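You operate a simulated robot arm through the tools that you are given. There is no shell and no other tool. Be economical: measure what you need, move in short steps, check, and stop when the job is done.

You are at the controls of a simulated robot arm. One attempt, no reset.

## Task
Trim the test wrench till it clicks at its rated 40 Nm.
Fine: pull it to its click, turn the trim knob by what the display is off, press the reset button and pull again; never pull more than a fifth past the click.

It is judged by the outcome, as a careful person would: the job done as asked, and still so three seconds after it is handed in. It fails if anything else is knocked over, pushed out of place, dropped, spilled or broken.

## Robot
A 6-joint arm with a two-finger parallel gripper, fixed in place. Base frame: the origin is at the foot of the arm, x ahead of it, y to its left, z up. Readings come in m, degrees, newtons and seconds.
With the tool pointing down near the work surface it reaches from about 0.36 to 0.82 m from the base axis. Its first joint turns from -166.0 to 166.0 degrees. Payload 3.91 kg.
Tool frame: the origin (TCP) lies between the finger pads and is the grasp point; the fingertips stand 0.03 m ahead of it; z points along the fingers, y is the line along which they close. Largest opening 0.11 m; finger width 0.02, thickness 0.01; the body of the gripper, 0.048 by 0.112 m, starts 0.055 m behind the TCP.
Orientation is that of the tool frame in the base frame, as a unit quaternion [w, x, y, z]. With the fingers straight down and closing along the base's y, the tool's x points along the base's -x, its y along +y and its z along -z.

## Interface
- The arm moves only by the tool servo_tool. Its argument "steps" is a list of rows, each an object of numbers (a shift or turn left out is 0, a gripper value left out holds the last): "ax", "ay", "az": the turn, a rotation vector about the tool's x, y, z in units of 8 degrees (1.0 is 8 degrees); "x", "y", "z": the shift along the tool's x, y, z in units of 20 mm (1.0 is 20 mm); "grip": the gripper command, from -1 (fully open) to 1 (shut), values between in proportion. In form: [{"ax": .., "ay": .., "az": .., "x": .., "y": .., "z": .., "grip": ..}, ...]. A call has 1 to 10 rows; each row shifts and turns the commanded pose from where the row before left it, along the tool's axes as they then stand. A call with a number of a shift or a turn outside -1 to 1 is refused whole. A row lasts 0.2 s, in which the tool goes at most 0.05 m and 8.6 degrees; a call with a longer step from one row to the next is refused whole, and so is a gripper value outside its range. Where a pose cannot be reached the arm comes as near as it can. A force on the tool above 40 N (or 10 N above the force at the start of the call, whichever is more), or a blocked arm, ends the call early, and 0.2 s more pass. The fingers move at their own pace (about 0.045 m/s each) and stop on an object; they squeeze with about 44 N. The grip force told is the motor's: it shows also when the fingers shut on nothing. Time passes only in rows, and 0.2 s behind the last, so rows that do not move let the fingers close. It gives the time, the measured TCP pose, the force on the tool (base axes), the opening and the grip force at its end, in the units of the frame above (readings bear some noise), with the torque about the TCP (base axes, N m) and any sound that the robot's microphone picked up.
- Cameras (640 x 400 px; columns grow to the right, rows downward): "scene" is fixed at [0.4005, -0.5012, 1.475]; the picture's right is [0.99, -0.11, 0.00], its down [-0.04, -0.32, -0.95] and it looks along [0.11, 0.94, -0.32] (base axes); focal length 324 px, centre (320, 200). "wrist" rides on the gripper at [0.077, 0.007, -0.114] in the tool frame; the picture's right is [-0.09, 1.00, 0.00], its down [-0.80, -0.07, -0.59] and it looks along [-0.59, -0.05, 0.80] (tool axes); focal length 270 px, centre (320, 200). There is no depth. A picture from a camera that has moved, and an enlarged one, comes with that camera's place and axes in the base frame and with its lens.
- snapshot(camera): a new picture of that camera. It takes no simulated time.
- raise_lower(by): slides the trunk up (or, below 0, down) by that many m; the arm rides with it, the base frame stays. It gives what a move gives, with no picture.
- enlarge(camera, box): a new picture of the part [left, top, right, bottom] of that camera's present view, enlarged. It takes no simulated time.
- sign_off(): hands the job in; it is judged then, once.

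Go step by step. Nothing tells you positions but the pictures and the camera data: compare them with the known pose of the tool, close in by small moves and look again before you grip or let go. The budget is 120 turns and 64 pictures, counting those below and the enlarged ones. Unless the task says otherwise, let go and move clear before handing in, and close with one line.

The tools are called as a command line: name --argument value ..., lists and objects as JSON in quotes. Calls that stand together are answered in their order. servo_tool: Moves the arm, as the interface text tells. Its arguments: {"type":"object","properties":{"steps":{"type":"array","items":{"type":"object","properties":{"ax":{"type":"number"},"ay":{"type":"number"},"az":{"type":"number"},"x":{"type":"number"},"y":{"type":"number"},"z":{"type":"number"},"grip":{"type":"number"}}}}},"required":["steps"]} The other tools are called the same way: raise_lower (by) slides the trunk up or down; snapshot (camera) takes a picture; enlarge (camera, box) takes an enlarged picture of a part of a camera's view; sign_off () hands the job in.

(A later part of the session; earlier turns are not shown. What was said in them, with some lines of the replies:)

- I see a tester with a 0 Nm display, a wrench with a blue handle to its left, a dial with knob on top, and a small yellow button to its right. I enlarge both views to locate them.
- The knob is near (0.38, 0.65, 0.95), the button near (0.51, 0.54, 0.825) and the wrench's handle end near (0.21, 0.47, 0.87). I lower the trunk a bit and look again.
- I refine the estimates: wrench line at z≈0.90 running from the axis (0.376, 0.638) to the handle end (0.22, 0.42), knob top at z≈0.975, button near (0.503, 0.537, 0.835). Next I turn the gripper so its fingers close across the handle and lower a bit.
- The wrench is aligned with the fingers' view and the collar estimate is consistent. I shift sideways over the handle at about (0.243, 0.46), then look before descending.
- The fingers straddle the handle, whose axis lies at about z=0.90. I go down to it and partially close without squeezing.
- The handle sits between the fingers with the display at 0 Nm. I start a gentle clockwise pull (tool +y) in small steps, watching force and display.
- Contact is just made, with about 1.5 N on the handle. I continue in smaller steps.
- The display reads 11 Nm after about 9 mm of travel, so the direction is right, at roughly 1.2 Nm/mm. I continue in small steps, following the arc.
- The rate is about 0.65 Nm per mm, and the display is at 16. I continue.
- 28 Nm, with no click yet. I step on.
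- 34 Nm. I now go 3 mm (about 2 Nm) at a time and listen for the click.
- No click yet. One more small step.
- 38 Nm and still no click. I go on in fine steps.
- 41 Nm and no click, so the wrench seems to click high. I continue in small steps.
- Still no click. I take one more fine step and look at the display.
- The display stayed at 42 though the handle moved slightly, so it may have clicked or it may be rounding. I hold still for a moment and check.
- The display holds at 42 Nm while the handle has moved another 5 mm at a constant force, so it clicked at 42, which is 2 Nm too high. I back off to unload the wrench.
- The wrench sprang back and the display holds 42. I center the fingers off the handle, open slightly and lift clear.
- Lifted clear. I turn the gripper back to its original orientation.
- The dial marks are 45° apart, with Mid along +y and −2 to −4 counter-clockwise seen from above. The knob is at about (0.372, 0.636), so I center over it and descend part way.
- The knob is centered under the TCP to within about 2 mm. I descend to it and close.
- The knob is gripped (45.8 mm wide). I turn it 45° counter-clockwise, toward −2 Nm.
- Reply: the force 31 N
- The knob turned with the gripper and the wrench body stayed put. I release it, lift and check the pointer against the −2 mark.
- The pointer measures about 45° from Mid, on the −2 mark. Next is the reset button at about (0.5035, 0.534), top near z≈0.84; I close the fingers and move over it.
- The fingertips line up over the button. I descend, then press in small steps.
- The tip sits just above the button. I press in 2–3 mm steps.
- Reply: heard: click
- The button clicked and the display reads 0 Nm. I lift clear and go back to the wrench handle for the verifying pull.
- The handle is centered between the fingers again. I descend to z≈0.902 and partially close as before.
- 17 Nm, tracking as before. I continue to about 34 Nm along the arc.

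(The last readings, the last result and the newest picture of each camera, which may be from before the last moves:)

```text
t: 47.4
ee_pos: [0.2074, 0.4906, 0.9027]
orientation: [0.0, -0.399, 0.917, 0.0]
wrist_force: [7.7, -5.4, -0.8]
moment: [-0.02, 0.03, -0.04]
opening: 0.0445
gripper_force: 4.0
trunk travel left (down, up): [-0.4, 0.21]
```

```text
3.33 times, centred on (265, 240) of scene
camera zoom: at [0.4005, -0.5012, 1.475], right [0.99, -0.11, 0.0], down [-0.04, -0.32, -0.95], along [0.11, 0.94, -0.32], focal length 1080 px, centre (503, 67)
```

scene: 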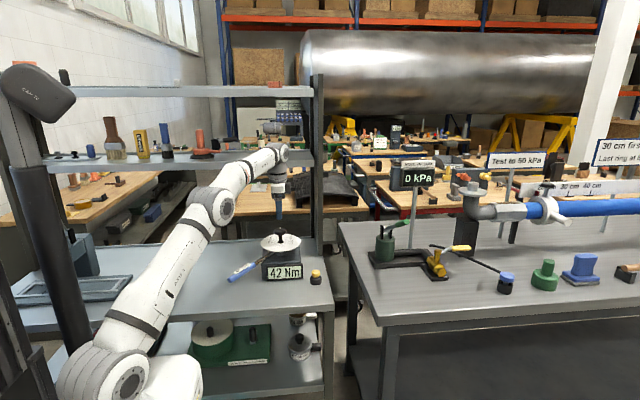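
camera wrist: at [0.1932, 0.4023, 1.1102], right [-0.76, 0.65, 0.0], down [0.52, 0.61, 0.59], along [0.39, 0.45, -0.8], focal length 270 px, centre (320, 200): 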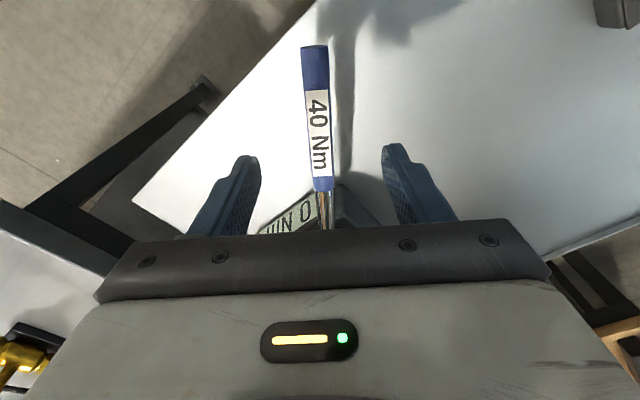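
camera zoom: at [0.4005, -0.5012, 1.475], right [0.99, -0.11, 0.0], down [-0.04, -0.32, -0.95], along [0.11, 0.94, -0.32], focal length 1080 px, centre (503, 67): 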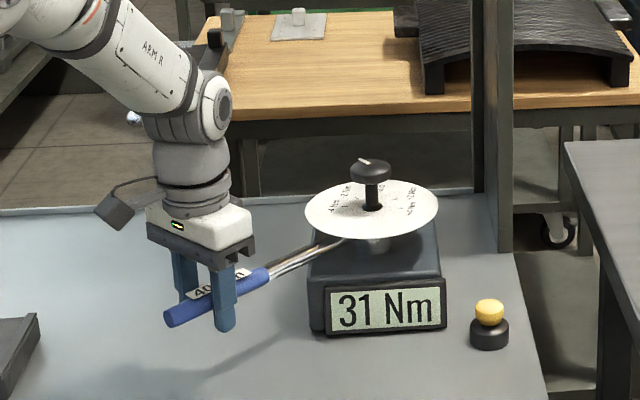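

31 Nm. I continue in fine steps.

servo_tool --steps '[{"y": 0.2, "az": 0.13}, {"y": 0.15, "az": 0.1}, {}]'

enlarge --camera "scene" --box '[220, 210, 310, 290]'

```text
t: 48.1
ee_pos: [0.2018, 0.4963, 0.902]
orientation: [0.0, -0.383, 0.924, 0.0]
wrist_force: [8.4, -4.5, 1.4]
moment: [-0.02, -0.06, -0.05]
opening: 0.0453
gripper_force: 5.1
trunk travel left (down, up): [-0.4, 0.21]
```

```text
5.00 times, centred on (265, 250) of scene
camera zoom: at [0.4005, -0.5012, 1.475], right [0.99, -0.11, 0.0], down [-0.04, -0.32, -0.95], along [0.11, 0.94, -0.32], focal length 1620 px, centre (595, -50)
```

zoom: 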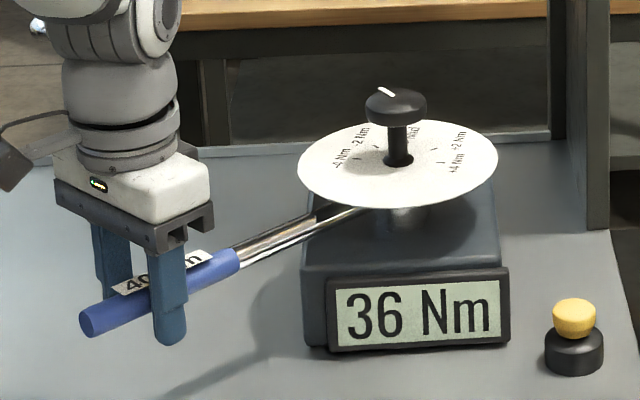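

servo_tool --steps '[{"y": 0.12, "az": 0.08}]'

servo_tool --steps '[{"y": 0.12, "az": 0.08}]'

enlarge --camera "scene" --box '[220, 210, 310, 290]'

```text
t: 48.5
ee_pos: [0.1999, 0.4969, 0.9018]
orientation: [0.0, -0.379, 0.925, 0.0]
wrist_force: [8.7, -5.2, 1.3]
moment: [0.04, -0.07, -0.04]
opening: 0.0452
gripper_force: 5.2
trunk travel left (down, up): [-0.4, 0.21]
```

```text
t: 49.0
ee_pos: [0.199, 0.4985, 0.9018]
orientation: [0.001, -0.374, 0.927, 0.001]
wrist_force: [8.7, -6.0, 0.0]
moment: [0.01, -0.05, -0.03]
opening: 0.0455
gripper_force: 5.4
trunk travel left (down, up): [-0.4, 0.21]
```

```text
5.00 times, centred on (265, 250) of scene
camera zoom: at [0.4005, -0.5012, 1.475], right [0.99, -0.11, 0.0], down [-0.04, -0.32, -0.95], along [0.11, 0.94, -0.32], focal length 1620 px, centre (595, -50)
```

zoom: 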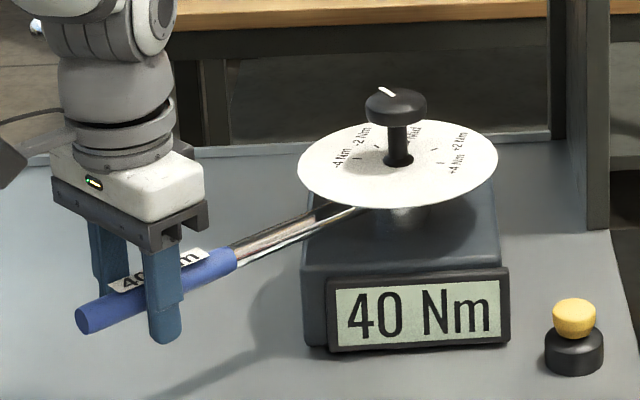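

The display is at 40. I go a little further in small steps to see whether it holds there.

servo_tool --steps '[{"y": 0.12, "az": 0.08}]'

enlarge --camera "scene" --box '[220, 210, 310, 290]'

```text
t: 49.4
ee_pos: [0.1974, 0.5003, 0.9022]
orientation: [0.0, -0.367, 0.93, 0.0]
wrist_force: [9.1, -5.7, -0.1]
moment: [0.03, -0.04, -0.04]
opening: 0.0456
gripper_force: 5.5
trunk travel left (down, up): [-0.4, 0.21]
```

```text
5.00 times, centred on (265, 250) of scene
camera zoom: at [0.4005, -0.5012, 1.475], right [0.99, -0.11, 0.0], down [-0.04, -0.32, -0.95], along [0.11, 0.94, -0.32], focal length 1620 px, centre (595, -50)
```

zoom: 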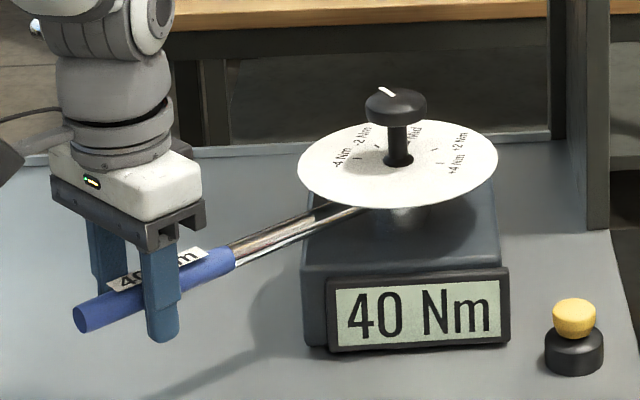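

Still 40. One more small step confirms the hold, staying well under 48 Nm.

servo_tool --steps '[{"y": 0.12, "az": 0.08}, {}]'

enlarge --camera "scene" --box '[220, 210, 310, 290]'

```text
t: 50.0
ee_pos: [0.1949, 0.5021, 0.9025]
orientation: [0.001, -0.363, 0.932, 0.0]
wrist_force: [10.2, -7.5, -0.9]
moment: [-0.01, 0.03, -0.03]
opening: 0.0462
gripper_force: 5.7
trunk travel left (down, up): [-0.4, 0.21]
```

```text
5.00 times, centred on (265, 250) of scene
camera zoom: at [0.4005, -0.5012, 1.475], right [0.99, -0.11, 0.0], down [-0.04, -0.32, -0.95], along [0.11, 0.94, -0.32], focal length 1620 px, centre (595, -50)
```

zoom: 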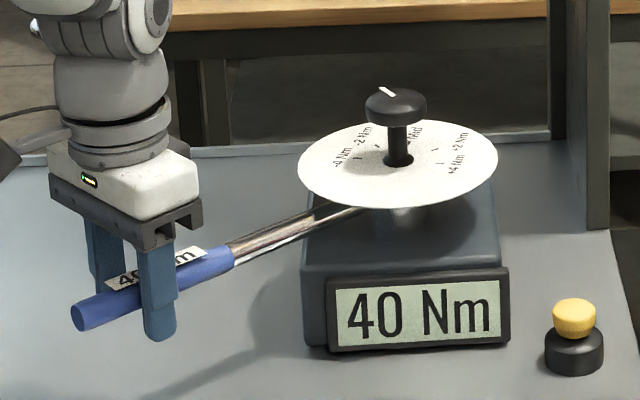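

The display holds at 40 Nm past the click, so the trim is right. I unload the wrench gently, open and lift clear.

servo_tool --steps '[{"y": -0.4, "az": -0.2}, {"y": -0.4, "az": -0.2}, {"y": -0.4, "az": -0.2}, {"y": -0.4, "az": -0.2}, {"y": -0.4, "az": -0.2}, {"y": -0.4, "az": -0.2}, {"y": -0.4, "az": -0.26}, {"y": -0.2}, {}]'

servo_tool --steps '[{"grip": -0.3}, {}, {}, {"z": -1}, {"z": -1}, {"z": -1}, {"z": -1}, {"z": -1}, {"z": -1}, {"z": -1}]'

snapshot --camera "scene"

enlarge --camera "scene" --box '[190, 180, 340, 300]'

```text
t: 52.0
ee_pos: [0.238, 0.4621, 0.9028]
orientation: [0.0, -0.456, 0.89, 0.0]
wrist_force: [0.0, 0.1, 0.9]
moment: [0.03, 0.01, 0.01]
opening: 0.0405
gripper_force: 0.0
trunk travel left (down, up): [-0.4, 0.21]
```

```text
t: 54.1
ee_pos: [0.2385, 0.4633, 1.0417]
orientation: [0.0, -0.456, 0.89, 0.0]
wrist_force: [0.3, -0.2, -0.4]
moment: [0.0, -0.04, 0.05]
opening: 0.0716
gripper_force: 0.1
trunk travel left (down, up): [-0.4, 0.21]
```

```text
20 pictures are left
```

scene: 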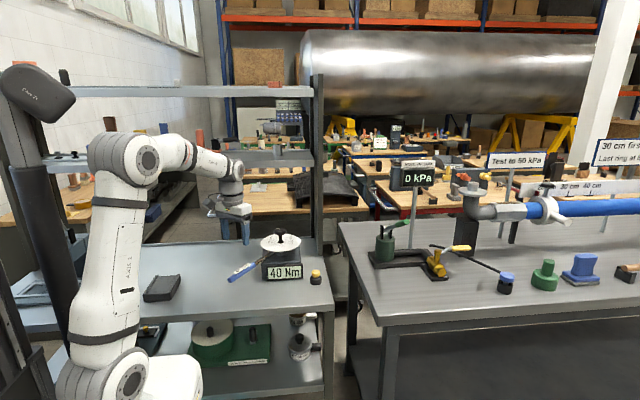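

```text
3.33 times, centred on (265, 240) of scene
camera zoom: at [0.4005, -0.5012, 1.475], right [0.99, -0.11, 0.0], down [-0.04, -0.32, -0.95], along [0.11, 0.94, -0.32], focal length 1080 px, centre (503, 67)
```

zoom: 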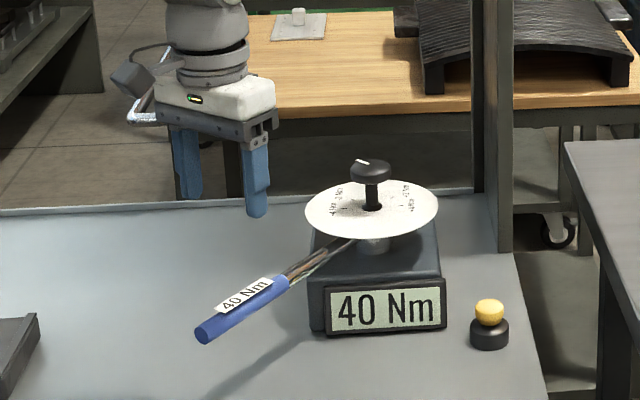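

The wrench is back at rest, the display holds 40 Nm, the knob sits at −2 and the arm is clear. I hand the job in.

sign_off

```text
The job is handed in.
```

The wrench now reads 40 Nm at its click: it first clicked at 42 Nm, so I turned the trim knob to −2 Nm, pressed reset, and the second pull held at 40 Nm. I judged both clicks by the display holding still while the handle kept moving, because the microphone picked up only the reset button. I pulled an estimated 3–4 Nm past the click each time, well under the one-fifth limit.
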